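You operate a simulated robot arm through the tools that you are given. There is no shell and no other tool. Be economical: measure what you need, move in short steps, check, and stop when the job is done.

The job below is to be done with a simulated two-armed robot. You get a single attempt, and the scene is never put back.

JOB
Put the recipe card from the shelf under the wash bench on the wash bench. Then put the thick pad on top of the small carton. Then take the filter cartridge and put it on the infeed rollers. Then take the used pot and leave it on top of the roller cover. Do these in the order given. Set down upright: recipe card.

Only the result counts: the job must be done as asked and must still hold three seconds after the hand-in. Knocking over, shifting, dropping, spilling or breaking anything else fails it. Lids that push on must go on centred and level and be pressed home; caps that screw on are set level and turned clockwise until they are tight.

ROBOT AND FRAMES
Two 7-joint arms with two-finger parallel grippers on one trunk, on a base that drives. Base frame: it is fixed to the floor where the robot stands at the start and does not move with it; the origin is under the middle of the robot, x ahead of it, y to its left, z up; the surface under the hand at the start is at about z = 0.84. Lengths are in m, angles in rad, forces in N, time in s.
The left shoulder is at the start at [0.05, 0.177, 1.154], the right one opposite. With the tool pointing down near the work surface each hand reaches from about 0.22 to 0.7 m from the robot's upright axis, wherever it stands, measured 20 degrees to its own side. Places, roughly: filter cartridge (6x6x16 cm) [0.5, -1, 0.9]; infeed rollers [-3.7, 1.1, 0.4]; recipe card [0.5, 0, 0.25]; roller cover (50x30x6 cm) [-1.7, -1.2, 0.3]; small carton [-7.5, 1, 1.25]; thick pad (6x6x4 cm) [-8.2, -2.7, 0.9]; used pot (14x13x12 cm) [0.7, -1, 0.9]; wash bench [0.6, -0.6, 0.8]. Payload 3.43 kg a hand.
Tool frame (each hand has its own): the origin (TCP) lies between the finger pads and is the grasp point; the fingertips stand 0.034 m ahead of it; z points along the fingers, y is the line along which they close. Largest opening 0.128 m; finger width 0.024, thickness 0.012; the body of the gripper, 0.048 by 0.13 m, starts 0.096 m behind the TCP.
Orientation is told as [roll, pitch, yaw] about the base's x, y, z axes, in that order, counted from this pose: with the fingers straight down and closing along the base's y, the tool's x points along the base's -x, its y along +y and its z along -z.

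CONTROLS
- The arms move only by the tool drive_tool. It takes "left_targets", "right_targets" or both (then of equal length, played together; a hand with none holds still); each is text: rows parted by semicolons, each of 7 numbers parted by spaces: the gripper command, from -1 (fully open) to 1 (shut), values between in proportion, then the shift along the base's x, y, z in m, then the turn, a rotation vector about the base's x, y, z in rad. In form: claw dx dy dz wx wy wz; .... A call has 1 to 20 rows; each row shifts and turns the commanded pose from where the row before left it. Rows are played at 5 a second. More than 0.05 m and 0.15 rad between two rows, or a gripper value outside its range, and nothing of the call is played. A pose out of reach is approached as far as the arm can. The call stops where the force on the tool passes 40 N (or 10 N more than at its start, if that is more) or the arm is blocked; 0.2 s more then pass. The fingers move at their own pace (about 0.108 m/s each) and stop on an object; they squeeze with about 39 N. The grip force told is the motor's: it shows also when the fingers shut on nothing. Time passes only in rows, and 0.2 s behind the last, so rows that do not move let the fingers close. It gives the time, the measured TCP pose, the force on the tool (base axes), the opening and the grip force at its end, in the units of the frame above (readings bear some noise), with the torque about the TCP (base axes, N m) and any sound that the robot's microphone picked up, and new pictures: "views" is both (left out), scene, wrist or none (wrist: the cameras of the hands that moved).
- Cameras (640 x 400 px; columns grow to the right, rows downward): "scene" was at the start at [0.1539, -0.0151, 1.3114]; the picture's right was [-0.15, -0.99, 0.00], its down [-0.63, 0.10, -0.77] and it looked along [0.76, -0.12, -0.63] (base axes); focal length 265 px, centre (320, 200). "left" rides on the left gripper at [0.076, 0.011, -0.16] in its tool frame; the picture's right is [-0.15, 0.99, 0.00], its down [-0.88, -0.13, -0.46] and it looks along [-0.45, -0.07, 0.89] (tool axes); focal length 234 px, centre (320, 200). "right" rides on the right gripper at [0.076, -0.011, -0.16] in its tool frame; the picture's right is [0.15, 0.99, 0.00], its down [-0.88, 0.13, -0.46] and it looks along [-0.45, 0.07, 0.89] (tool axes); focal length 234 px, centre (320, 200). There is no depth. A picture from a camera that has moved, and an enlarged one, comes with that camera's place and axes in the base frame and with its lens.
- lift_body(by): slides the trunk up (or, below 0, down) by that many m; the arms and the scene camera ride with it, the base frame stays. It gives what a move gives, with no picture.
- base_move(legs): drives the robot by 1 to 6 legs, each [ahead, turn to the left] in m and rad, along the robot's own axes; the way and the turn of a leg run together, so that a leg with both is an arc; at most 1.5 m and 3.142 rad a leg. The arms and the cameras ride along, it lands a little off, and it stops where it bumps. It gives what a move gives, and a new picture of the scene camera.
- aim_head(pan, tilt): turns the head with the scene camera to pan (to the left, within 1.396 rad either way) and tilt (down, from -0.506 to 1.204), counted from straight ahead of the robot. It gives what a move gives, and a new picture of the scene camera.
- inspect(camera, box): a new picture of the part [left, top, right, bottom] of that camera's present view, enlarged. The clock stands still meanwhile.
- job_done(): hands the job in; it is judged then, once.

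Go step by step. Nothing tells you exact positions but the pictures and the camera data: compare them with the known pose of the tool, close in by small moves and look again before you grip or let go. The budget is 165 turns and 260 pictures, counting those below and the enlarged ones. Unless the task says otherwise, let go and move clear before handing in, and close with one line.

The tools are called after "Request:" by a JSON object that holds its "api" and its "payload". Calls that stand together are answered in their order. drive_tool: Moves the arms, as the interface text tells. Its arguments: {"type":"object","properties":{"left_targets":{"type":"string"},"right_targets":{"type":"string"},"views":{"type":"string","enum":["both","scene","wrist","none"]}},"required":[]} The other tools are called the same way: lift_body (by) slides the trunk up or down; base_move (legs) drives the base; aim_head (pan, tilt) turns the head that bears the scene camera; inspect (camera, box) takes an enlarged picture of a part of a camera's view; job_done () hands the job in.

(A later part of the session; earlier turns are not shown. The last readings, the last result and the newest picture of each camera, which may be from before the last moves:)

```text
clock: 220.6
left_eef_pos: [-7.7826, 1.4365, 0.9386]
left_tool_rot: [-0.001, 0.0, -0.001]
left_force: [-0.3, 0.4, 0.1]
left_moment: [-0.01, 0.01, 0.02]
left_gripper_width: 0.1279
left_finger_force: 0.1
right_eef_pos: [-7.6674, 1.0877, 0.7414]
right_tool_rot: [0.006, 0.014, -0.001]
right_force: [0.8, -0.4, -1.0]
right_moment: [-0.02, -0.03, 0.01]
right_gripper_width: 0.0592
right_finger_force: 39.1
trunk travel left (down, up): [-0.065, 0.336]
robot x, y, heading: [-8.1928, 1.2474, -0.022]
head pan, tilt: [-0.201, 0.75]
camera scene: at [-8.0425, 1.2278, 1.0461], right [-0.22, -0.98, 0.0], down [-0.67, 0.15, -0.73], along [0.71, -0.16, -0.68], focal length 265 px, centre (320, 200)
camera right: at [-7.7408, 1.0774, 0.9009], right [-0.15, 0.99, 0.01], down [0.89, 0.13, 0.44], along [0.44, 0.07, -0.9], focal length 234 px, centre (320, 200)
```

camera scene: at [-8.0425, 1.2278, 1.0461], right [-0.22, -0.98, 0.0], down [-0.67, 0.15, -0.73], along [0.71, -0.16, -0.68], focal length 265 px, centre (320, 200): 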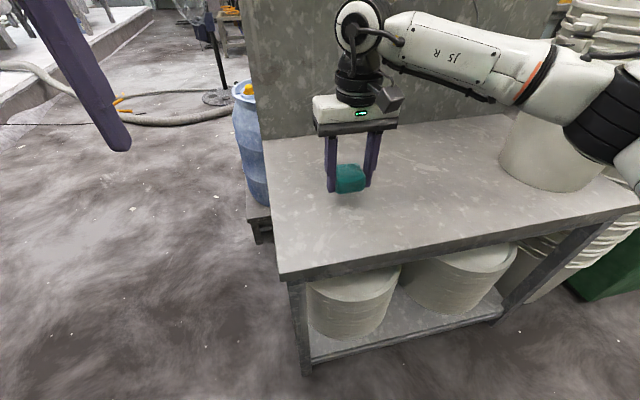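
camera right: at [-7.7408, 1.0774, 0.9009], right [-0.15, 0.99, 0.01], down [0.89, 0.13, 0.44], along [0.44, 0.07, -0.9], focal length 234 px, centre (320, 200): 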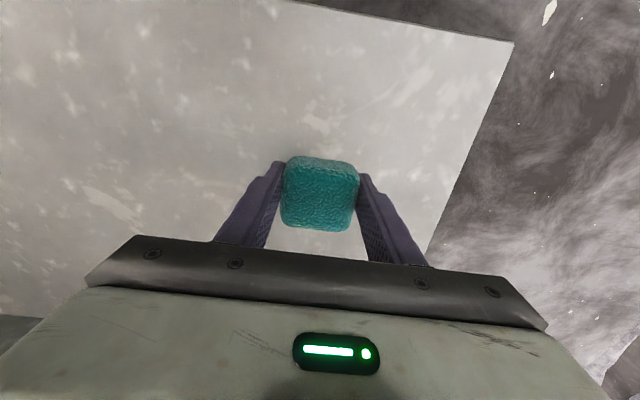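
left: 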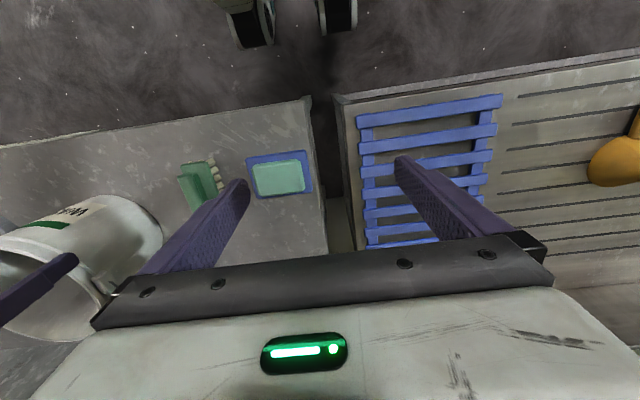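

Request:
{"api": "drive_tool", "payload": {"right_targets": "1 0 0 -0.03 0 0 0;1 0 0 -0.03 0 0 0;1 0 0 -0.008 0 0 0", "views": "scene"}}

```text
clock: 221.2
left_eef_pos: [-7.7848, 1.4361, 0.9378]
left_tool_rot: [-0.002, -0.001, 0.002]
left_force: [-0.6, -0.8, -0.1]
left_moment: [-0.03, 0.01, -0.03]
left_gripper_width: 0.1281
left_finger_force: 0.0
right_eef_pos: [-7.667, 1.0889, 0.6959]
right_tool_rot: [0.009, 0.002, -0.002]
right_force: [-5.1, 0.0, 11.6]
right_moment: [-0.38, 0.33, -0.16]
right_gripper_width: 0.0591
right_finger_force: 39.0
trunk travel left (down, up): [-0.065, 0.336]
robot x, y, heading: [-8.1937, 1.2494, -0.018]
head pan, tilt: [-0.201, 0.75]
stopped in row 3 (right hand): the force on the tool passed its limit at 48 N (the readings are from after the stop); the commanded pose is now the measured one
camera scene: at [-8.0433, 1.228, 1.0464], right [-0.22, -0.98, 0.0], down [-0.66, 0.15, -0.73], along [0.71, -0.16, -0.68], focal length 265 px, centre (320, 200)
```

scene: 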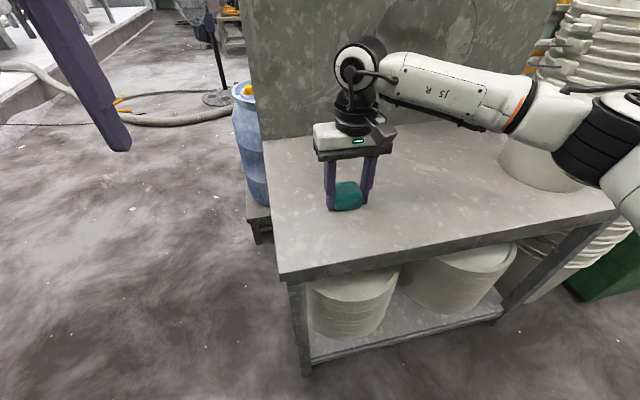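

Table contact. Release the pad and rise.

Request:
{"api": "drive_tool", "payload": {"right_targets": "1 0 0 0.001 0 0 0;0 0 0 0 0 0 0;-0.4 0 0 0 0 0 0;-0.4 0 0 0 0 0 0;-0.4 0 0 0.04 0 0 0;-0.4 0 0 0.04 0 0 0;-0.4 0 0 0.03 0 0 0", "views": "wrist"}}

```text
clock: 222.8
left_eef_pos: [-7.7837, 1.4359, 0.9372]
left_tool_rot: [-0.002, -0.001, 0.001]
left_force: [-0.2, -0.2, 0.3]
left_moment: [0.0, 0.0, -0.02]
left_gripper_width: 0.1279
left_finger_force: 0.0
right_eef_pos: [-7.6666, 1.0891, 0.8045]
right_tool_rot: [0.008, 0.006, -0.003]
right_force: [0.4, -0.4, 0.7]
right_moment: [-0.02, -0.03, 0.0]
right_gripper_width: 0.0896
right_finger_force: 0.1
trunk travel left (down, up): [-0.065, 0.336]
robot x, y, heading: [-8.1909, 1.2479, -0.023]
head pan, tilt: [-0.201, 0.75]
camera right: at [-7.7405, 1.0774, 0.9634], right [-0.14, 0.99, 0.01], down [0.88, 0.12, 0.45], along [0.44, 0.07, -0.89], focal length 234 px, centre (320, 200)
```

right: 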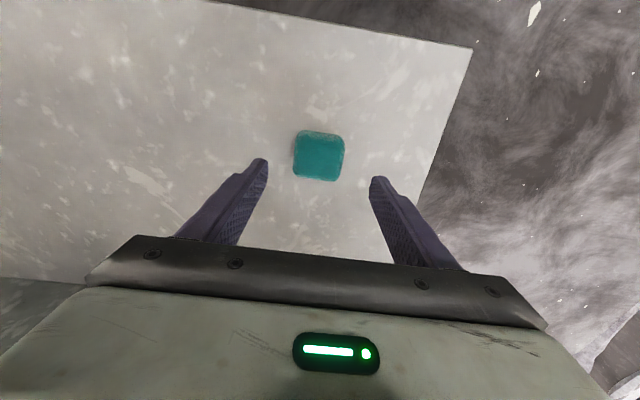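

Request:
{"api": "drive_tool", "payload": {"right_targets": "-0.4 -0.01 0 0 0 -0.143 0;-0.4 -0.01 0 0 0 -0.143 0;-0.4 -0.01 0 0 0 -0.143 0;-0.4 -0.01 0 0 0 -0.143 0;-0.4 -0.01 0 0 0 -0.143 0;-0.4 -0.01 0 0 0 -0.143 0;-0.4 -0.01 0 0 0 -0.142 0", "views": "both"}}

```text
clock: 224.4
left_eef_pos: [-7.7828, 1.4368, 0.9373]
left_tool_rot: [-0.003, -0.001, 0.0]
left_force: [-0.5, -0.3, -0.2]
left_moment: [0.02, -0.01, -0.02]
left_gripper_width: 0.1283
left_finger_force: 0.1
right_eef_pos: [-7.7387, 1.0894, 0.8039]
right_tool_rot: [0.015, -0.995, -0.005]
right_force: [0.1, -0.7, 0.4]
right_moment: [0.01, 0.01, 0.0]
right_gripper_width: 0.0898
right_finger_force: 0.1
trunk travel left (down, up): [-0.065, 0.336]
robot x, y, heading: [-8.1947, 1.2473, -0.018]
head pan, tilt: [-0.201, 0.75]
camera scene: at [-8.0425, 1.2277, 1.0461], right [-0.22, -0.98, 0.0], down [-0.67, 0.15, -0.73], along [0.71, -0.16, -0.68], focal length 265 px, centre (320, 200)
camera right: at [-7.912, 1.0775, 0.8266], right [-0.09, 0.99, -0.12], down [0.1, 0.12, 0.99], along [0.99, 0.07, -0.11], focal length 234 px, centre (320, 200)
```

scene: 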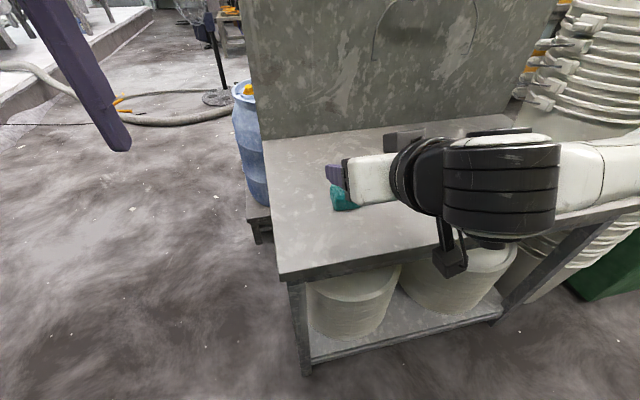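
right: 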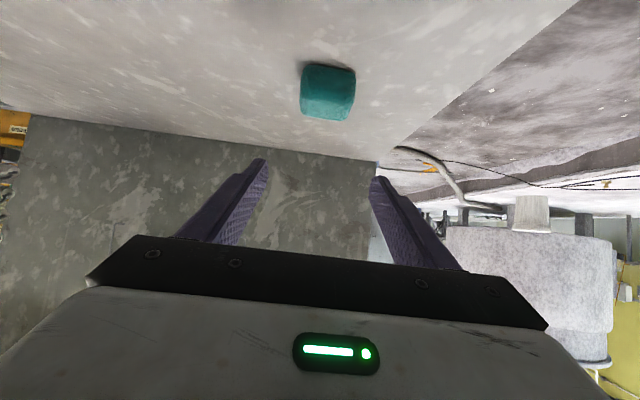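

Request:
{"api": "drive_tool", "payload": {"right_targets": "-0.4 0 0 -0.04 0 0 0;-0.4 0.02 0 -0.03 0 0 0;-0.4 0.02 0 -0.02 0 0 0", "views": "both"}}

```text
clock: 225.2
left_eef_pos: [-7.7824, 1.435, 0.9387]
left_tool_rot: [-0.002, 0.0, 0.0]
left_force: [0.1, 0.8, 0.0]
left_moment: [-0.03, 0.0, 0.01]
left_gripper_width: 0.1281
left_finger_force: 0.0
right_eef_pos: [-7.6946, 1.0885, 0.7124]
right_tool_rot: [0.01, -0.994, -0.003]
right_force: [-0.4, 0.0, -0.4]
right_moment: [-0.01, -0.03, -0.01]
right_gripper_width: 0.0897
right_finger_force: 0.0
trunk travel left (down, up): [-0.065, 0.336]
robot x, y, heading: [-8.1913, 1.2472, -0.02]
head pan, tilt: [-0.201, 0.75]
camera scene: at [-8.0425, 1.2277, 1.0461], right [-0.22, -0.98, 0.0], down [-0.67, 0.15, -0.73], along [0.71, -0.16, -0.68], focal length 265 px, centre (320, 200)
camera right: at [-7.871, 1.077, 0.7361], right [-0.09, 0.99, -0.12], down [0.1, 0.12, 0.99], along [0.99, 0.07, -0.11], focal length 234 px, centre (320, 200)
```

scene: 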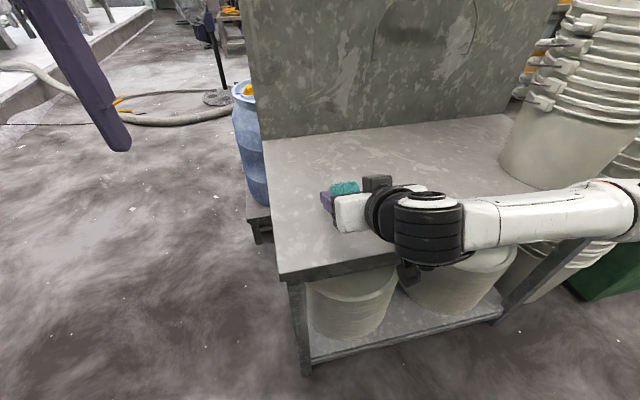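
right: 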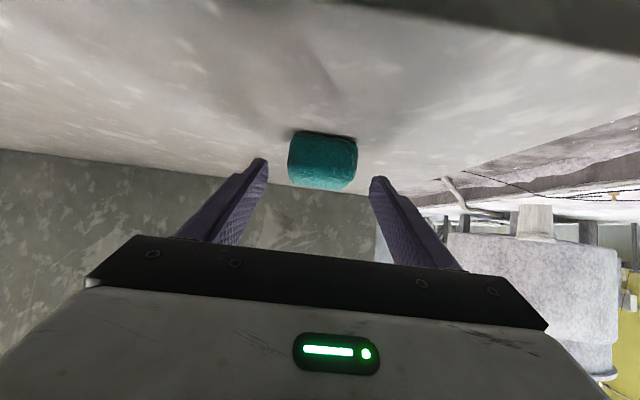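

Request:
{"api": "drive_tool", "payload": {"right_targets": "-0.4 0.014 0.001 -0.014 0 0 0;-0.4 0.01 0 -0.012 0 0 0", "views": "both"}}

```text
clock: 225.8
left_eef_pos: [-7.7842, 1.4363, 0.9374]
left_tool_rot: [-0.002, -0.003, -0.001]
left_force: [0.4, 0.6, -0.3]
left_moment: [0.03, 0.0, 0.03]
left_gripper_width: 0.1281
left_finger_force: 0.0
right_eef_pos: [-7.6728, 1.0888, 0.6882]
right_tool_rot: [0.009, -0.996, 0.0]
right_force: [-1.2, 0.0, 1.1]
right_moment: [-0.02, 0.09, 0.03]
right_gripper_width: 0.0896
right_finger_force: 0.0
trunk travel left (down, up): [-0.065, 0.336]
robot x, y, heading: [-8.192, 1.2495, -0.024]
head pan, tilt: [-0.201, 0.75]
camera scene: at [-8.0431, 1.2278, 1.0463], right [-0.22, -0.98, 0.0], down [-0.66, 0.15, -0.73], along [0.71, -0.16, -0.68], focal length 265 px, centre (320, 200)
camera right: at [-7.8476, 1.0778, 0.7116], right [-0.09, 0.99, -0.12], down [0.1, 0.13, 0.99], along [0.99, 0.08, -0.11], focal length 234 px, centre (320, 200)
```

scene: 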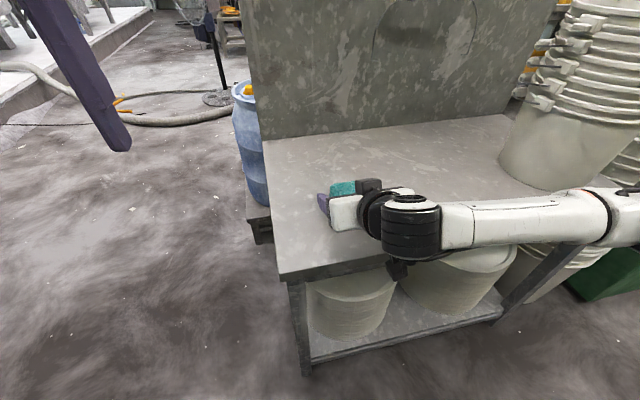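
right: 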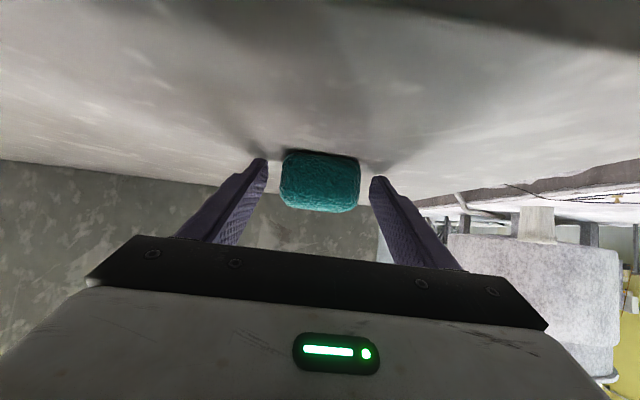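

Request:
{"api": "drive_tool", "payload": {"right_targets": "0 0 0 0 0 0 0;0.3 0 0 0 0 0 0;1 0 0 0 0 0 0;1 0 0 0 0 0 0;1 -0.005 0 0.03 0 0 0;1 -0.02 0 0.04 0 0 0", "views": "wrist"}}

```text
clock: 227.2
left_eef_pos: [-7.7824, 1.4357, 0.9384]
left_tool_rot: [-0.001, -0.001, 0.001]
left_force: [0.9, -0.8, 0.0]
left_moment: [-0.02, 0.02, -0.01]
left_gripper_width: 0.128
left_finger_force: 0.0
right_eef_pos: [-7.6976, 1.0906, 0.7573]
right_tool_rot: [0.012, -0.991, -0.002]
right_force: [0.9, 0.2, -0.3]
right_moment: [0.04, -0.01, 0.0]
right_gripper_width: 0.0591
right_finger_force: 38.7
trunk travel left (down, up): [-0.065, 0.336]
robot x, y, heading: [-8.1927, 1.2493, -0.023]
head pan, tilt: [-0.201, 0.75]
camera right: at [-7.8723, 1.0785, 0.7803], right [-0.09, 0.99, -0.12], down [0.1, 0.13, 0.99], along [0.99, 0.07, -0.11], focal length 234 px, centre (320, 200)
```

right: 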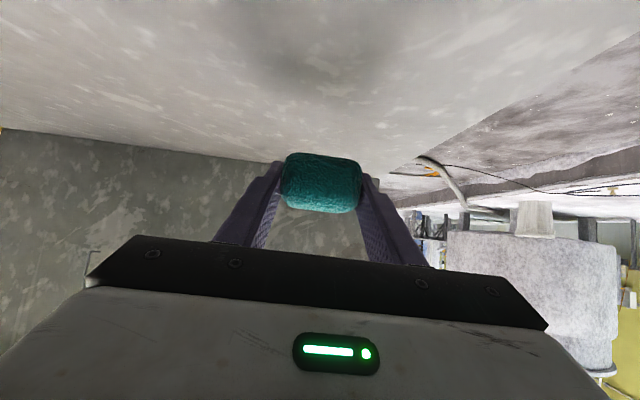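

Pad regripped flat with a tilted hand. Raise trunk and arm, then look at the carton.

Request:
{"api": "lift_body", "payload": {"by": 0.335}}

Request:
{"api": "drive_tool", "payload": {"right_targets": "1 -0.02 0 0.045 0 0 0;1 -0.02 0 0.045 0 0 0;1 0 0 0.05 0 0 0;1 0 0 0.05 0 0 0;1 0 0 0.05 0 0 0;1 0 0 0.05 0 0 0;1 0 0 0.03 0 0 0", "views": "wrist"}}

Request:
{"api": "aim_head", "payload": {"pan": -0.2, "tilt": 0.3}}

```text
clock: 230.5
left_eef_pos: [-7.7822, 1.4367, 1.273]
left_tool_rot: [-0.001, 0.0, 0.0]
left_force: [0.1, 0.3, -0.2]
left_moment: [-0.03, 0.0, 0.0]
left_gripper_width: 0.1281
left_finger_force: 0.1
right_eef_pos: [-7.6992, 1.0906, 1.0918]
right_tool_rot: [0.01, -0.995, -0.003]
right_force: [-0.3, -0.2, -0.4]
right_moment: [0.02, 0.01, 0.03]
right_gripper_width: 0.0591
right_finger_force: 39.0
trunk travel left (down, up): [-0.4, 0.001]
robot x, y, heading: [-8.1903, 1.2492, -0.022]
head pan, tilt: [-0.201, 0.75]
```

```text
clock: 232.1
left_eef_pos: [-7.783, 1.4355, 1.2726]
left_tool_rot: [-0.002, 0.001, 0.001]
left_force: [0.0, 0.3, 0.2]
left_moment: [0.01, 0.03, -0.01]
left_gripper_width: 0.1284
left_finger_force: 0.1
right_eef_pos: [-7.7383, 1.0906, 1.4131]
right_tool_rot: [0.009, -0.994, 0.0]
right_force: [-0.2, -0.6, -0.9]
right_moment: [-0.01, 0.02, -0.03]
right_gripper_width: 0.0593
right_finger_force: 38.9
trunk travel left (down, up): [-0.4, 0.001]
robot x, y, heading: [-8.1943, 1.2499, -0.022]
head pan, tilt: [-0.201, 0.75]
camera right: at [-7.9126, 1.0782, 1.4359], right [-0.09, 0.99, -0.12], down [0.1, 0.13, 0.99], along [0.99, 0.07, -0.11], focal length 234 px, centre (320, 200)
```

right: 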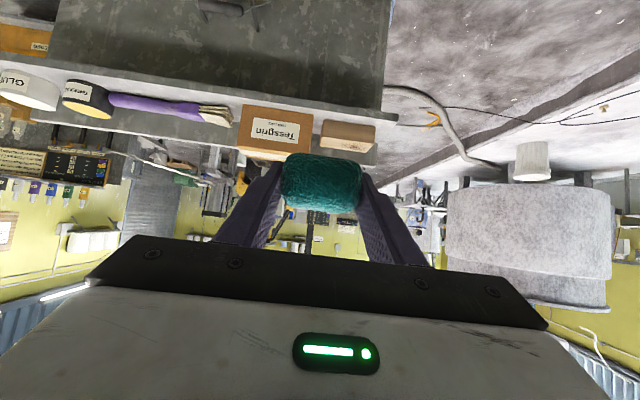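

```text
clock: 233.0
left_eef_pos: [-7.7829, 1.4356, 1.2724]
left_tool_rot: [-0.002, 0.0, 0.0]
left_force: [0.1, -0.7, 0.0]
left_moment: [0.0, 0.01, -0.02]
left_gripper_width: 0.128
left_finger_force: 0.0
right_eef_pos: [-7.7374, 1.0897, 1.4125]
right_tool_rot: [0.009, -0.992, -0.003]
right_force: [0.1, 0.2, -0.8]
right_moment: [0.02, 0.0, -0.01]
right_gripper_width: 0.0591
right_finger_force: 39.0
trunk travel left (down, up): [-0.4, 0.001]
robot x, y, heading: [-8.1961, 1.2497, -0.021]
head pan, tilt: [-0.201, 0.3]
camera scene: at [-8.0322, 1.2254, 1.4213], right [-0.22, -0.98, 0.0], down [-0.29, 0.07, -0.95], along [0.93, -0.21, -0.3], focal length 265 px, centre (320, 200)
```

scene: 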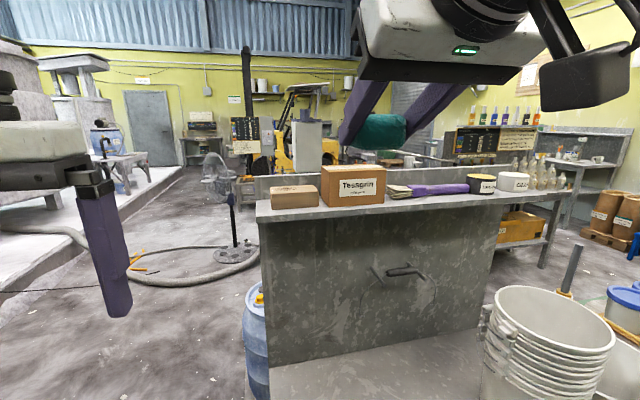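

Request:
{"api": "drive_tool", "payload": {"right_targets": "1 0.045 -0.015 0 0 0 0;1 0.045 -0.015 0 0 0 0;1 0.045 -0.015 0 0 0 0;1 0.045 -0.015 0 0 0 0;1 0.045 -0.015 0 0 0 0;1 0.045 0 0 0 0 0", "views": "both"}}

```text
clock: 234.4
left_eef_pos: [-7.7818, 1.438, 1.2723]
left_tool_rot: [-0.001, 0.001, 0.0]
left_force: [1.2, -0.1, -0.6]
left_moment: [-0.05, 0.03, 0.0]
left_gripper_width: 0.1279
left_finger_force: 0.1
right_eef_pos: [-7.4661, 1.0169, 1.4117]
right_tool_rot: [0.007, -0.992, 0.002]
right_force: [0.7, 0.6, 0.8]
right_moment: [-0.03, 0.02, -0.01]
right_gripper_width: 0.0594
right_finger_force: 38.7
trunk travel left (down, up): [-0.4, 0.001]
robot x, y, heading: [-8.191, 1.2473, -0.02]
head pan, tilt: [-0.201, 0.3]
camera scene: at [-8.0313, 1.2266, 1.4212], right [-0.22, -0.98, 0.0], down [-0.29, 0.06, -0.95], along [0.93, -0.21, -0.3], focal length 265 px, centre (320, 200)
camera right: at [-7.6409, 1.0046, 1.4351], right [-0.09, 0.99, -0.12], down [0.1, 0.13, 0.99], along [0.99, 0.08, -0.11], focal length 234 px, centre (320, 200)
```

scene: 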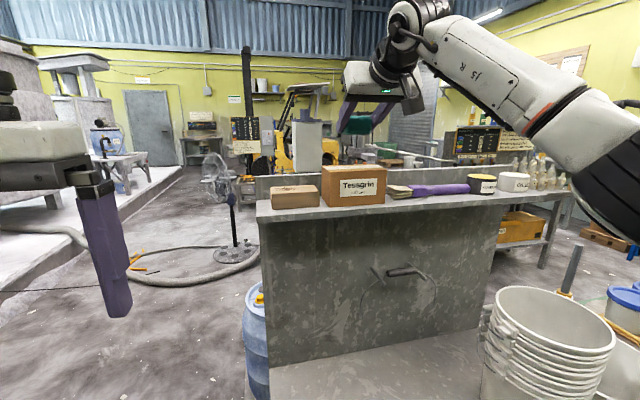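
right: 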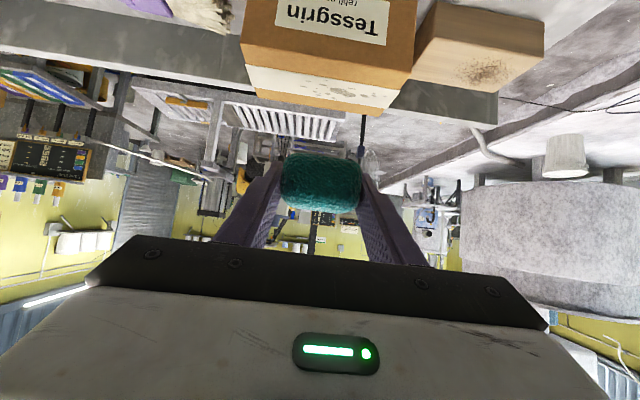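

Request:
{"api": "drive_tool", "payload": {"right_targets": "1 0.033 -0.002 0 0 0 0;1 0.033 -0.001 0 0 0 0;1 0 0 -0.03 0 0 0", "views": "both"}}

Request:
{"api": "inspect", "payload": {"camera": "scene", "box": [290, 80, 450, 220]}}

```text
clock: 235.2
left_eef_pos: [-7.7828, 1.4367, 1.2733]
left_tool_rot: [0.001, 0.0, -0.001]
left_force: [0.1, 0.0, -0.2]
left_moment: [-0.01, 0.01, 0.04]
left_gripper_width: 0.1282
left_finger_force: 0.1
right_eef_pos: [-7.424, 1.0145, 1.3761]
right_tool_rot: [0.009, -0.992, -0.001]
right_force: [0.8, 0.1, -1.0]
right_moment: [-0.02, 0.02, -0.04]
right_gripper_width: 0.0595
right_finger_force: 38.6
right hand out of reach, approached as far as the arm can: row 2
trunk travel left (down, up): [-0.4, 0.001]
robot x, y, heading: [-8.1941, 1.2503, -0.02]
head pan, tilt: [-0.201, 0.3]
camera scene: at [-8.0311, 1.2249, 1.4212], right [-0.22, -0.98, 0.0], down [-0.29, 0.07, -0.95], along [0.93, -0.21, -0.3], focal length 265 px, centre (320, 200)
camera right: at [-7.5984, 1.003, 1.4003], right [-0.09, 0.99, -0.12], down [0.1, 0.13, 0.99], along [0.99, 0.07, -0.11], focal length 234 px, centre (320, 200)
```

scene: 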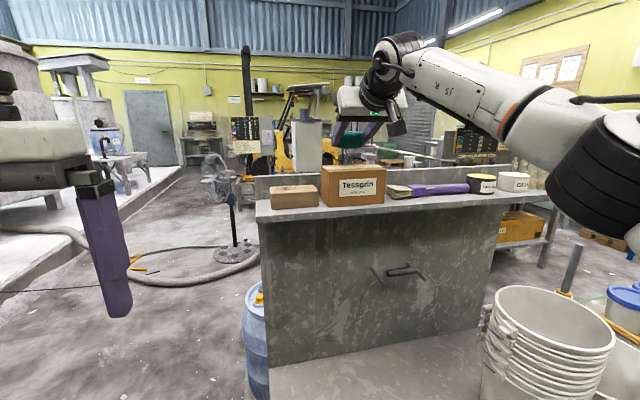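
right: 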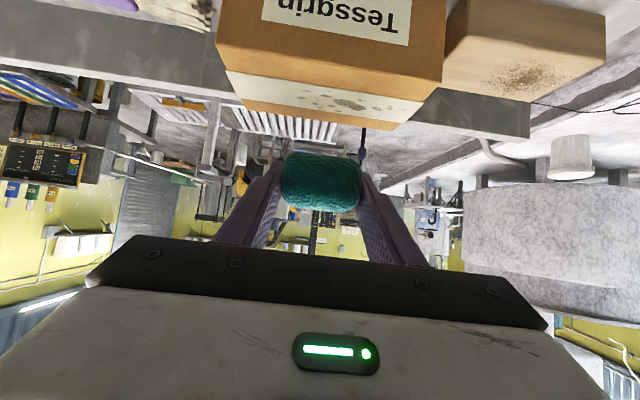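

```text
2.86 times, centred on (370, 150) of scene
camera zoom: at [-8.0311, 1.2249, 1.4212], right [-0.22, -0.98, 0.0], down [-0.29, 0.07, -0.95], along [0.93, -0.21, -0.3], focal length 758 px, centre (177, 343)
```

zoom: 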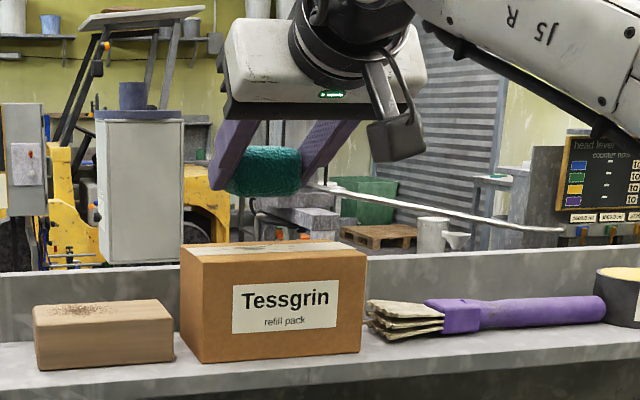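

Request:
{"api": "drive_tool", "payload": {"right_targets": "1 0.008 -0.001 -0.012 0 0 0;1 0.008 -0.001 -0.008 0 0 0;1 0.008 -0.001 0 0 0 0", "views": "wrist"}}

```text
clock: 236.0
left_eef_pos: [-7.7836, 1.4363, 1.2732]
left_tool_rot: [-0.001, -0.001, 0.001]
left_force: [0.3, 0.5, -0.3]
left_moment: [0.0, 0.02, -0.02]
left_gripper_width: 0.128
left_finger_force: 0.2
right_eef_pos: [-7.4, 1.0127, 1.3583]
right_tool_rot: [0.012, -0.994, -0.004]
right_force: [-0.2, 0.7, -0.8]
right_moment: [-0.01, 0.01, 0.02]
right_gripper_width: 0.0594
right_finger_force: 38.8
trunk travel left (down, up): [-0.4, 0.001]
robot x, y, heading: [-8.1884, 1.2518, -0.018]
head pan, tilt: [-0.201, 0.3]
camera right: at [-7.5753, 1.001, 1.3811], right [-0.09, 0.99, -0.12], down [0.1, 0.12, 0.99], along [0.99, 0.07, -0.11], focal length 234 px, centre (320, 200)
```

right: 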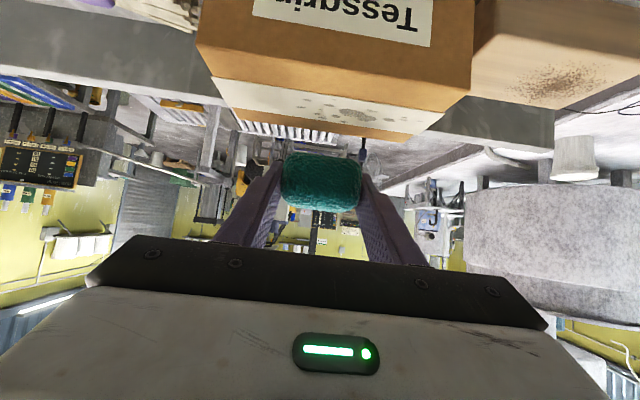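

Request:
{"api": "drive_tool", "payload": {"right_targets": "1 0 0 -0.015 0 0 0;1 0 0 -0.01 0 0 0;1 0 0 -0.005 0 0 0", "views": "none"}}

Request:
{"api": "inspect", "payload": {"camera": "scene", "box": [290, 100, 450, 220]}}

```text
clock: 236.8
left_eef_pos: [-7.7833, 1.4375, 1.2741]
left_tool_rot: [-0.001, -0.001, 0.001]
left_force: [-0.5, -0.9, -0.4]
left_moment: [-0.03, 0.0, 0.0]
left_gripper_width: 0.128
left_finger_force: 0.0
right_eef_pos: [-7.4024, 1.0115, 1.334]
right_tool_rot: [0.01, -1.004, 0.0]
right_force: [5.8, -3.2, 16.7]
right_moment: [-0.45, -0.11, 0.15]
right_gripper_width: 0.059
right_finger_force: 39.0
trunk travel left (down, up): [-0.4, 0.001]
robot x, y, heading: [-8.1971, 1.2484, -0.022]
head pan, tilt: [-0.201, 0.3]
```

```text
3.33 times, centred on (370, 160) of scene
camera zoom: at [-8.0332, 1.2257, 1.4219], right [-0.22, -0.98, 0.0], down [-0.29, 0.06, -0.96], along [0.93, -0.21, -0.29], focal length 884 px, centre (153, 333)
```

zoom: 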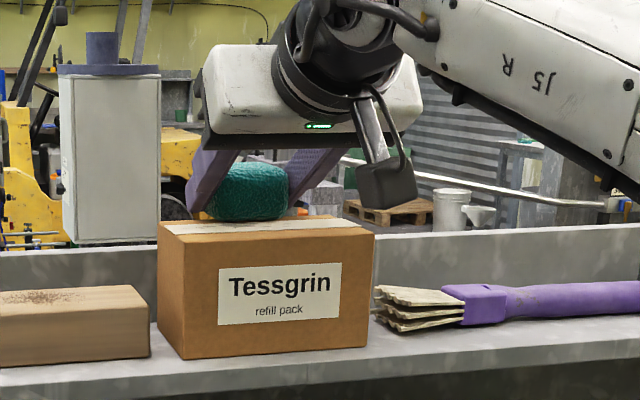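

Pad rests on the carton. Ease and release.

Request:
{"api": "drive_tool", "payload": {"right_targets": "1 0 0 0.003 0 0 0;1 0 0 0.002 0 0 0", "views": "none"}}

Request:
{"api": "drive_tool", "payload": {"right_targets": "0.1 0 0 0 0 0 0;0 0 0 0 0 0 0;-0.2 0 0 0 0 0 0;-0.4 0 0 0 0 0 0;-0.4 0 0 0 0 0 0", "views": "wrist"}}

```text
clock: 237.4
left_eef_pos: [-7.7839, 1.4367, 1.2737]
left_tool_rot: [-0.001, -0.001, 0.001]
left_force: [-0.6, 0.1, 0.5]
left_moment: [0.02, -0.03, 0.0]
left_gripper_width: 0.128
left_finger_force: 0.0
right_eef_pos: [-7.4024, 1.014, 1.3348]
right_tool_rot: [0.014, -0.996, -0.006]
right_force: [3.7, -2.6, 11.0]
right_moment: [-0.42, -0.16, 0.1]
right_gripper_width: 0.0591
right_finger_force: 38.8
trunk travel left (down, up): [-0.4, 0.001]
robot x, y, heading: [-8.1941, 1.2526, -0.021]
head pan, tilt: [-0.201, 0.3]
```

```text
clock: 238.6
left_eef_pos: [-7.7836, 1.4357, 1.2736]
left_tool_rot: [-0.001, -0.001, 0.0]
left_force: [-0.1, 0.6, 0.7]
left_moment: [-0.02, -0.02, 0.01]
left_gripper_width: 0.128
left_finger_force: 0.1
right_eef_pos: [-7.4017, 1.0134, 1.3323]
right_tool_rot: [0.013, -0.994, -0.003]
right_force: [0.3, 0.1, -0.4]
right_moment: [-0.01, -0.02, -0.02]
right_gripper_width: 0.0892
right_finger_force: 0.1
trunk travel left (down, up): [-0.4, 0.001]
robot x, y, heading: [-8.1917, 1.249, -0.026]
head pan, tilt: [-0.201, 0.3]
camera right: at [-7.5761, 1.0009, 1.3564], right [-0.09, 0.99, -0.12], down [0.1, 0.12, 0.99], along [0.99, 0.07, -0.11], focal length 234 px, centre (320, 200)
```

right: 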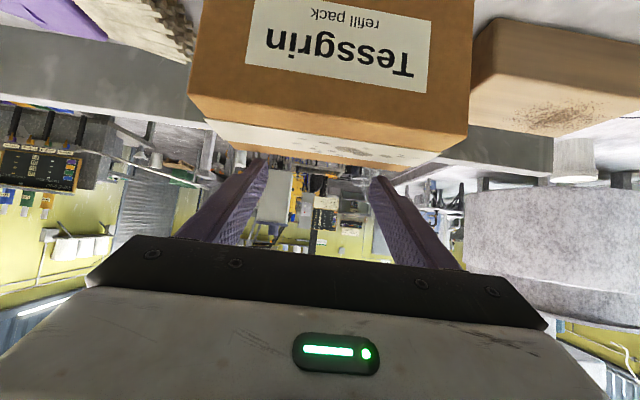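

The pad is no longer between the fingers — check where it went.

Request:
{"api": "inspect", "payload": {"camera": "scene", "box": [290, 100, 450, 220]}}

Request:
{"api": "drive_tool", "payload": {"right_targets": "-0.4 -0.01 0 0.02 0 0 0;-0.4 -0.03 0 0.035 0 0 0;-0.4 -0.04 0 0.02 0 0 0;-0.4 -0.04 0 0.02 0 0 0;-0.4 -0.04 0 0 0 0 0", "views": "both"}}

```text
3.33 times, centred on (370, 160) of scene
camera zoom: at [-8.0323, 1.2254, 1.4214], right [-0.22, -0.98, 0.0], down [-0.29, 0.07, -0.96], along [0.93, -0.21, -0.3], focal length 884 px, centre (153, 333)
```

zoom: 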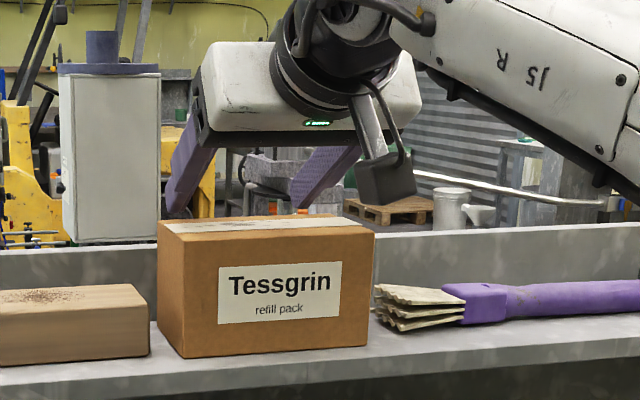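

```text
clock: 239.8
left_eef_pos: [-7.7833, 1.4357, 1.2728]
left_tool_rot: [0.0, -0.002, 0.0]
left_force: [0.1, -0.2, 0.2]
left_moment: [0.02, -0.01, 0.01]
left_gripper_width: 0.1279
left_finger_force: 0.0
right_eef_pos: [-7.5618, 1.0124, 1.4283]
right_tool_rot: [0.01, -0.996, -0.005]
right_force: [0.2, -0.3, -0.1]
right_moment: [0.0, 0.02, 0.03]
right_gripper_width: 0.0897
right_finger_force: 0.0
trunk travel left (down, up): [-0.4, 0.001]
robot x, y, heading: [-8.1927, 1.2497, -0.016]
head pan, tilt: [-0.201, 0.3]
camera scene: at [-8.033, 1.2248, 1.4215], right [-0.22, -0.98, 0.0], down [-0.29, 0.07, -0.96], along [0.93, -0.21, -0.3], focal length 265 px, centre (320, 200)
camera right: at [-7.7373, 1.0006, 1.4513], right [-0.09, 0.99, -0.12], down [0.1, 0.12, 0.99], along [0.99, 0.07, -0.11], focal length 234 px, centre (320, 200)
```

scene: 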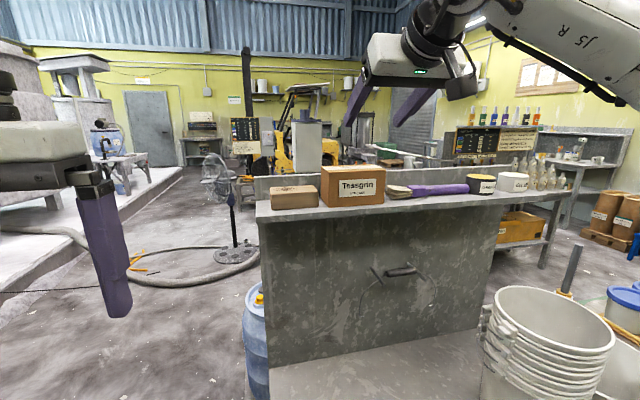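
right: 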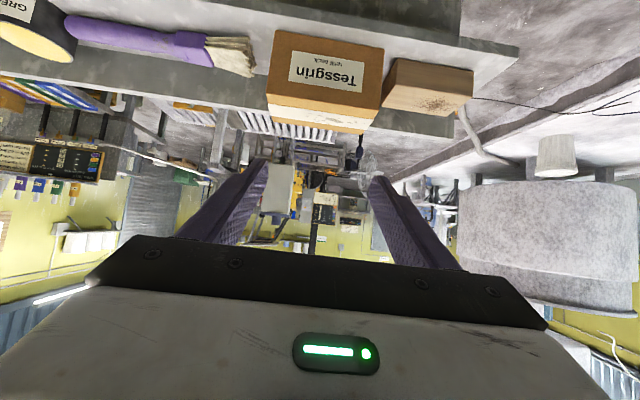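

Pad seems to have dropped off behind the carton. I'll pull back and drive to the north side to look behind.

Request:
{"api": "drive_tool", "payload": {"right_targets": "-0.4 -0.045 0 0.01 0 0 0;-0.4 -0.045 0 0.01 0 0 0;-0.4 -0.045 0 0 0 0 0", "views": "none"}}

Request:
{"api": "base_move", "payload": {"legs": [[0, 0.85], [0.85, 0]]}}

Request:
{"api": "aim_head", "payload": {"pan": -1.39, "tilt": 0.55}}

```text
clock: 240.6
left_eef_pos: [-7.7851, 1.436, 1.2743]
left_tool_rot: [-0.001, -0.001, -0.001]
left_force: [-1.1, 0.1, 0.3]
left_moment: [-0.01, -0.03, -0.01]
left_gripper_width: 0.1282
left_finger_force: 0.1
right_eef_pos: [-7.698, 1.0129, 1.4497]
right_tool_rot: [0.011, -0.994, -0.004]
right_force: [-0.4, -0.1, 0.1]
right_moment: [0.0, -0.04, 0.03]
right_gripper_width: 0.0897
right_finger_force: 0.1
trunk travel left (down, up): [-0.4, 0.001]
robot x, y, heading: [-8.1979, 1.2529, -0.023]
head pan, tilt: [-0.201, 0.3]
```

```text
clock: 247.3
left_eef_pos: [-7.484, 2.3059, 1.2736]
left_tool_rot: [-0.001, 0.0, 0.843]
left_force: [0.1, -0.5, -0.2]
left_moment: [0.02, 0.03, -0.01]
left_gripper_width: 0.1284
left_finger_force: 0.2
right_eef_pos: [-7.1108, 2.0921, 1.4493]
right_tool_rot: [0.01, -0.993, 0.842]
right_force: [0.2, -0.5, 0.3]
right_moment: [-0.02, 0.01, 0.01]
right_gripper_width: 0.0893
right_finger_force: 0.0
trunk travel left (down, up): [-0.4, 0.001]
robot x, y, heading: [-7.6177, 1.8754, 0.819]
head pan, tilt: [-0.201, 0.3]
camera scene: at [-7.4927, 1.9805, 1.4214], right [0.58, -0.81, 0.0], down [-0.24, -0.17, -0.96], along [0.78, 0.56, -0.3], focal length 265 px, centre (320, 200)
```

scene: 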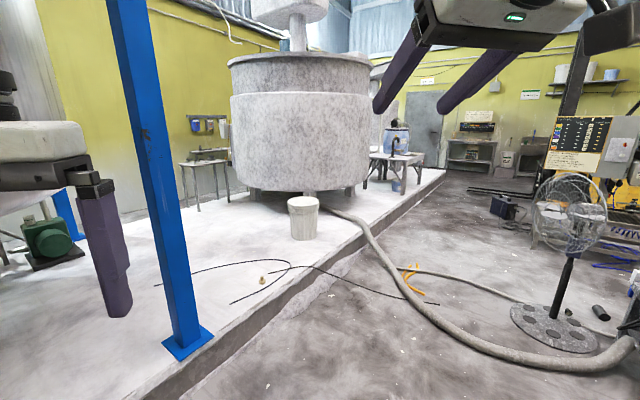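

```text
clock: 248.7
left_eef_pos: [-7.4826, 2.3058, 1.2727]
left_tool_rot: [0.0, 0.001, 0.845]
left_force: [-0.7, -0.4, 0.4]
left_moment: [0.0, -0.01, -0.02]
left_gripper_width: 0.128
left_finger_force: 0.1
right_eef_pos: [-7.1113, 2.0908, 1.4493]
right_tool_rot: [0.011, -0.993, 0.844]
right_force: [0.8, 1.3, -0.8]
right_moment: [0.01, 0.01, 0.02]
right_gripper_width: 0.0899
right_finger_force: 0.1
trunk travel left (down, up): [-0.4, 0.001]
robot x, y, heading: [-7.6165, 1.8745, 0.825]
head pan, tilt: [-1.389, 0.55]
camera scene: at [-7.4928, 1.8777, 1.3985], right [-0.54, -0.84, 0.0], down [-0.44, 0.28, -0.85], along [0.72, -0.46, -0.52], focal length 265 px, centre (320, 200)
```

scene: 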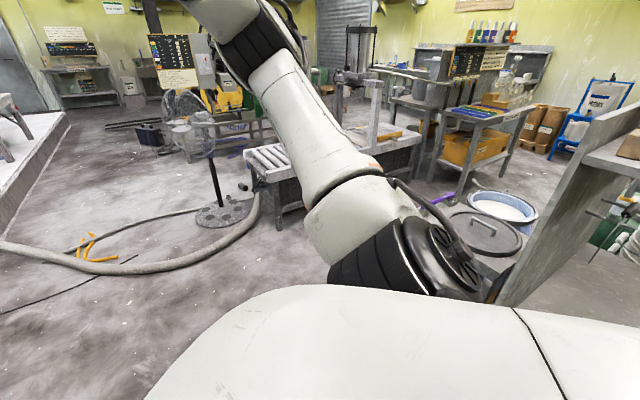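

Request:
{"api": "base_move", "payload": {"legs": [[0, -1.9]]}}

Request:
{"api": "aim_head", "payload": {"pan": 0.1, "tilt": 0.6}}

```text
clock: 253.7
left_eef_pos: [-7.2529, 1.6118, 1.2723]
left_tool_rot: [-0.001, 0.0, -1.06]
left_force: [-0.2, 0.9, -0.3]
left_moment: [0.03, -0.01, 0.0]
left_gripper_width: 0.1279
left_finger_force: 0.1
right_eef_pos: [-7.5777, 1.328, 1.4482]
right_tool_rot: [0.01, -0.993, -1.064]
right_force: [0.0, -0.1, -0.2]
right_moment: [0.0, 0.01, 0.03]
right_gripper_width: 0.0893
right_finger_force: 0.1
trunk travel left (down, up): [-0.4, 0.001]
robot x, y, heading: [-7.6163, 1.8777, -1.081]
head pan, tilt: [-1.389, 0.55]
camera scene: at [-7.6537, 1.7567, 1.3984], right [-0.62, 0.78, 0.0], down [0.41, 0.33, -0.85], along [-0.67, -0.53, -0.52], focal length 265 px, centre (320, 200)
```

scene: 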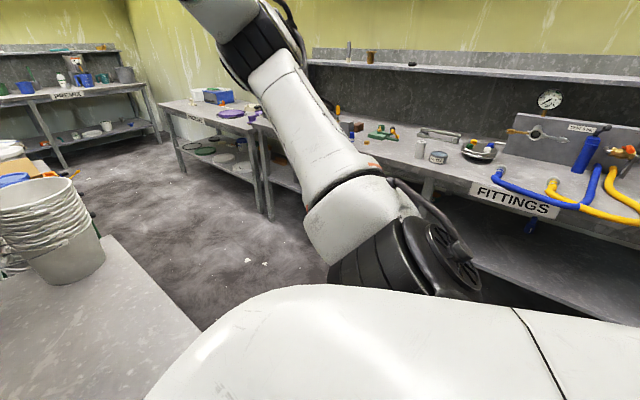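

```text
clock: 255.3
left_eef_pos: [-7.2523, 1.6111, 1.2736]
left_tool_rot: [-0.005, -0.001, -1.059]
left_force: [0.2, 0.2, -0.6]
left_moment: [0.01, 0.02, 0.0]
left_gripper_width: 0.1281
left_finger_force: 0.1
right_eef_pos: [-7.5777, 1.3285, 1.4493]
right_tool_rot: [0.01, -0.993, -1.064]
right_force: [0.7, 0.6, -0.8]
right_moment: [-0.01, 0.0, 0.01]
right_gripper_width: 0.0898
right_finger_force: 0.1
trunk travel left (down, up): [-0.4, 0.001]
robot x, y, heading: [-7.611, 1.8776, -1.08]
head pan, tilt: [0.099, 0.6]
camera scene: at [-7.5343, 1.7391, 1.3939], right [-0.83, -0.56, 0.0], down [-0.31, 0.47, -0.83], along [0.46, -0.69, -0.56], focal length 265 px, centre (320, 200)
```

scene: 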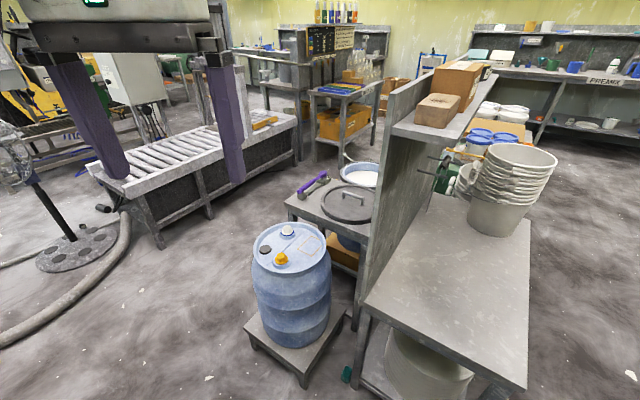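

I see a teal item on the floor by the barrel stand. Inspect it and the carton.

Request:
{"api": "inspect", "payload": {"camera": "scene", "box": [280, 310, 424, 400]}}

Request:
{"api": "inspect", "payload": {"camera": "scene", "box": [380, 40, 540, 140]}}

```text
4.44 times, centred on (352, 355) of scene
camera zoom: at [-7.5343, 1.7391, 1.3939], right [-0.83, -0.56, 0.0], down [-0.31, 0.47, -0.83], along [0.46, -0.69, -0.56], focal length 1178 px, centre (178, -489)
```

zoom: 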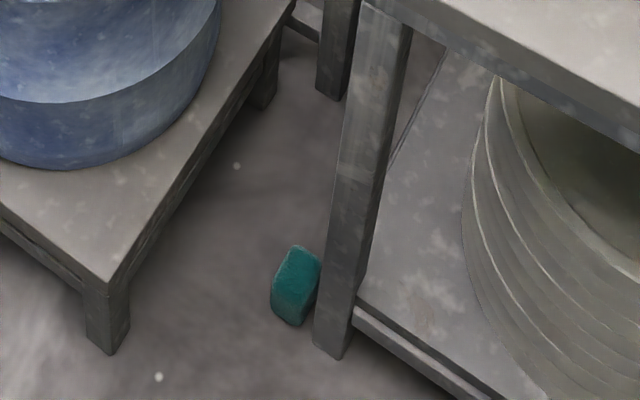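

```text
4.00 times, centred on (460, 90) of scene
camera zoom: at [-7.5343, 1.7391, 1.3939], right [-0.83, -0.56, 0.0], down [-0.31, 0.47, -0.83], along [0.46, -0.69, -0.56], focal length 1061 px, centre (-240, 640)
```

zoom: 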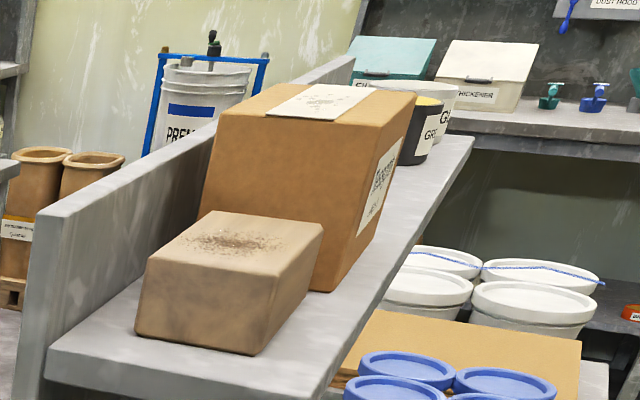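

The pad is on the floor at about (-7.32,1.20), beside the table leg; the carton is actually centred at (-7.428,1.006), top 1.31. I'll straighten the right hand, fetch the pad from the floor, then place it with the corrected position.

Request:
{"api": "drive_tool", "payload": {"right_targets": "-0.4 0 0.03 0 0.124 0.069 0;-0.4 0 0.03 0 0.124 0.069 0;-0.4 0 0.03 0 0.124 0.069 0;-0.4 0 0.03 -0.02 0.124 0.069 0;-0.4 0 0.03 -0.03 0.124 0.069 0;-0.4 0 0.02 -0.03 0.124 0.069 0;-0.4 0 0 -0.03 0.124 0.069 0;-0.4 0 0 -0.03 0 0 0.15;-0.4 0.01 0 -0.03 0 0 0.15;-0.4 0.02 0 -0.03 0 0 0.15;-0.4 0.02 0 -0.03 0 0 0.15;-0.4 0.02 0 -0.03 0 0 0.15;-0.4 0 0 -0.03 0 0 0.15;-0.4 0 0 0 0 0 0.15", "views": "wrist"}}

```text
clock: 258.3
left_eef_pos: [-7.2538, 1.612, 1.2726]
left_tool_rot: [0.001, 0.0, -1.058]
left_force: [-0.8, -0.9, -0.1]
left_moment: [0.01, 0.03, 0.02]
left_gripper_width: 0.1281
left_finger_force: 0.0
right_eef_pos: [-7.5076, 1.4999, 1.1595]
right_tool_rot: [0.01, -0.002, -0.01]
right_force: [1.0, 0.4, -0.5]
right_moment: [0.01, -0.01, 0.01]
right_gripper_width: 0.0893
right_finger_force: 0.0
trunk travel left (down, up): [-0.4, 0.001]
robot x, y, heading: [-7.6145, 1.8785, -1.082]
head pan, tilt: [0.099, 0.6]
camera right: at [-7.5836, 1.4877, 1.3176], right [-0.14, 0.99, 0.01], down [0.88, 0.12, 0.46], along [0.45, 0.07, -0.89], focal length 234 px, centre (320, 200)
```

right: 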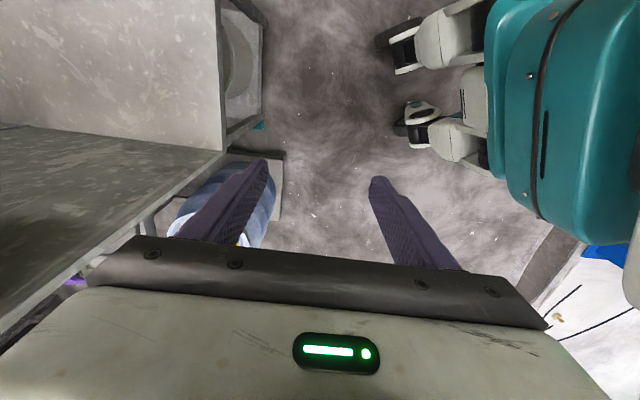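

Request:
{"api": "inspect", "payload": {"camera": "right", "box": [200, 0, 640, 275]}}

```text
1.45 times, centred on (420, 138) of right
camera zoom: at [-7.5836, 1.4877, 1.3176], right [-0.14, 0.99, 0.01], down [0.88, 0.12, 0.46], along [0.45, 0.07, -0.89], focal length 341 px, centre (174, 291)
```

zoom: 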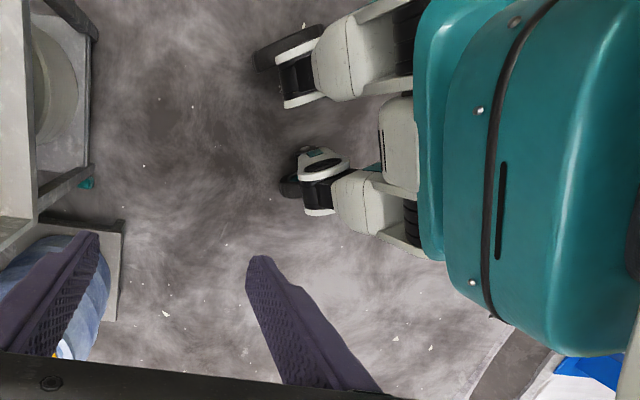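

The base front is only ~0.07 m ahead of its axis, so I can stand much closer. Prepare: raise the left hand, lower trunk, bring right hand low, then approach the pad.

Request:
{"api": "drive_tool", "payload": {"left_targets": "-1 0 0.02 0.04 0 0 0;-1 0 0.02 0.04 0 0 0;-1 0 0.02 0.04 0 0 0;-1 0 0.02 0.03 0 0 0;-1 0 0 0 0 0 0;-1 0 0 0 0 0 0;-1 0 0 0 0 0 0", "right_targets": "1 0 0 0 0 0 -0.15;1 0 0 0 0 0 -0.15;1 0 0 0 0 0 -0.15;1 0 0 0 0 0 -0.15;1 0 0.02 0 0 0 -0.15;1 0 0.02 0 0 0 -0.15;1 0 0.02 0 0 0 -0.15", "views": "none"}}

Request:
{"api": "lift_body", "payload": {"by": -0.395}}

Request:
{"api": "drive_tool", "payload": {"right_targets": "1 0 0 -0.045 0 0 0;1 0 0 -0.045 0 0 0;1 0 0 -0.045 0 0 0;1 0 0 -0.045 0 0 0;1 0 0 -0.045 0 0 0;1 0 0 -0.045 0 0 0;1 0 0 -0.045 0 0 0", "views": "none"}}

Request:
{"api": "base_move", "payload": {"legs": [[0, 0.26], [0.36, 0], [0, -0.48]]}}

Request:
{"api": "aim_head", "payload": {"pan": 0, "tilt": 1.1}}

```text
clock: 259.9
left_eef_pos: [-7.2533, 1.6856, 1.4135]
left_tool_rot: [-0.002, 0.0, -1.06]
left_force: [0.0, 0.2, 0.5]
left_moment: [0.0, 0.01, 0.01]
left_gripper_width: 0.128
left_finger_force: 0.1
left hand out of reach, approached as far as the arm can: row 4
right_eef_pos: [-7.5092, 1.559, 1.1582]
right_tool_rot: [0.01, -0.002, -1.065]
right_force: [0.2, 0.1, -0.5]
right_moment: [-0.01, 0.0, 0.01]
right_gripper_width: 0.0002
right_finger_force: 32.9
trunk travel left (down, up): [-0.4, 0.001]
robot x, y, heading: [-7.6179, 1.8769, -1.079]
head pan, tilt: [0.099, 0.6]
```

```text
clock: 263.6
left_eef_pos: [-7.2529, 1.6846, 1.0188]
left_tool_rot: [-0.002, -0.003, -1.06]
left_force: [-0.1, -0.1, 0.0]
left_moment: [-0.01, 0.02, 0.01]
left_gripper_width: 0.128
left_finger_force: 0.1
right_eef_pos: [-7.5072, 1.5599, 0.7633]
right_tool_rot: [0.012, 0.0, -1.063]
right_force: [-0.7, -0.1, -0.3]
right_moment: [-0.01, -0.02, -0.01]
right_gripper_width: 0.0
right_finger_force: 32.9
trunk travel left (down, up): [-0.005, 0.396]
robot x, y, heading: [-7.6149, 1.8758, -1.081]
head pan, tilt: [0.099, 0.6]
```

```text
clock: 265.2
left_eef_pos: [-7.2533, 1.6845, 1.0187]
left_tool_rot: [-0.002, -0.002, -1.059]
left_force: [-0.6, 0.4, 0.3]
left_moment: [0.01, 0.01, 0.0]
left_gripper_width: 0.1281
left_finger_force: 0.0
right_eef_pos: [-7.5087, 1.558, 0.4472]
right_tool_rot: [0.013, -0.001, -1.062]
right_force: [0.1, -0.9, 0.3]
right_moment: [-0.02, 0.01, 0.03]
right_gripper_width: 0.0
right_finger_force: 33.3
trunk travel left (down, up): [-0.005, 0.396]
robot x, y, heading: [-7.6153, 1.8814, -1.086]
head pan, tilt: [0.099, 0.6]
```

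```text
clock: 268.1
left_eef_pos: [-7.0253, 1.5819, 1.0179]
left_tool_rot: [-0.008, -0.006, -0.807]
left_force: [-0.5, 0.3, 0.3]
left_moment: [0.0, -0.02, -0.02]
left_gripper_width: 0.1282
left_finger_force: 0.1
right_eef_pos: [-7.2604, 1.4099, 0.4506]
right_tool_rot: [0.012, 0.016, -0.755]
right_force: [0.4, -0.7, -0.2]
right_moment: [-0.01, -0.02, 0.02]
right_gripper_width: 0.0004
right_finger_force: 32.9
trunk travel left (down, up): [-0.005, 0.396]
robot x, y, heading: [-7.4206, 1.6684, -0.845]
head pan, tilt: [0.099, 0.6]
stopped in leg 2: the robot was blocked; the commanded pose is now the measured one
camera scene: at [-7.315, 1.5646, 1.0015], right [-0.68, -0.74, 0.01], down [-0.41, 0.37, -0.83], along [0.61, -0.57, -0.55], focal length 265 px, centre (320, 200)
```

scene: 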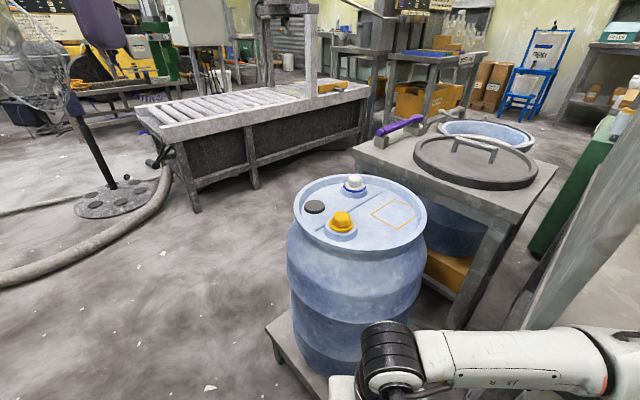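

```text
clock: 269.0
left_eef_pos: [-7.0267, 1.5837, 1.0197]
left_tool_rot: [-0.008, -0.01, -0.809]
left_force: [-0.2, -0.2, -0.1]
left_moment: [0.01, 0.02, -0.02]
left_gripper_width: 0.1281
left_finger_force: 0.1
right_eef_pos: [-7.259, 1.4107, 0.451]
right_tool_rot: [0.015, 0.017, -0.754]
right_force: [-0.2, 0.2, -0.1]
right_moment: [-0.05, 0.0, 0.0]
right_gripper_width: 0.0004
right_finger_force: 32.9
trunk travel left (down, up): [-0.005, 0.396]
robot x, y, heading: [-7.4203, 1.6689, -0.842]
head pan, tilt: [0.0, 1.1]
camera scene: at [-7.338, 1.5775, 0.963], right [-0.74, -0.67, 0.01], down [-0.59, 0.65, -0.47], along [0.31, -0.35, -0.88], focal length 265 px, centre (320, 200)
```

scene: 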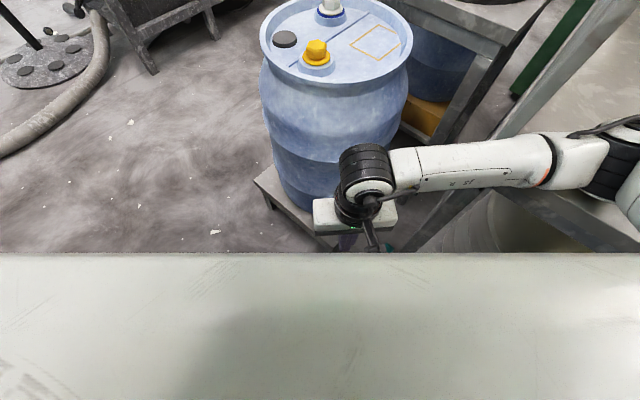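

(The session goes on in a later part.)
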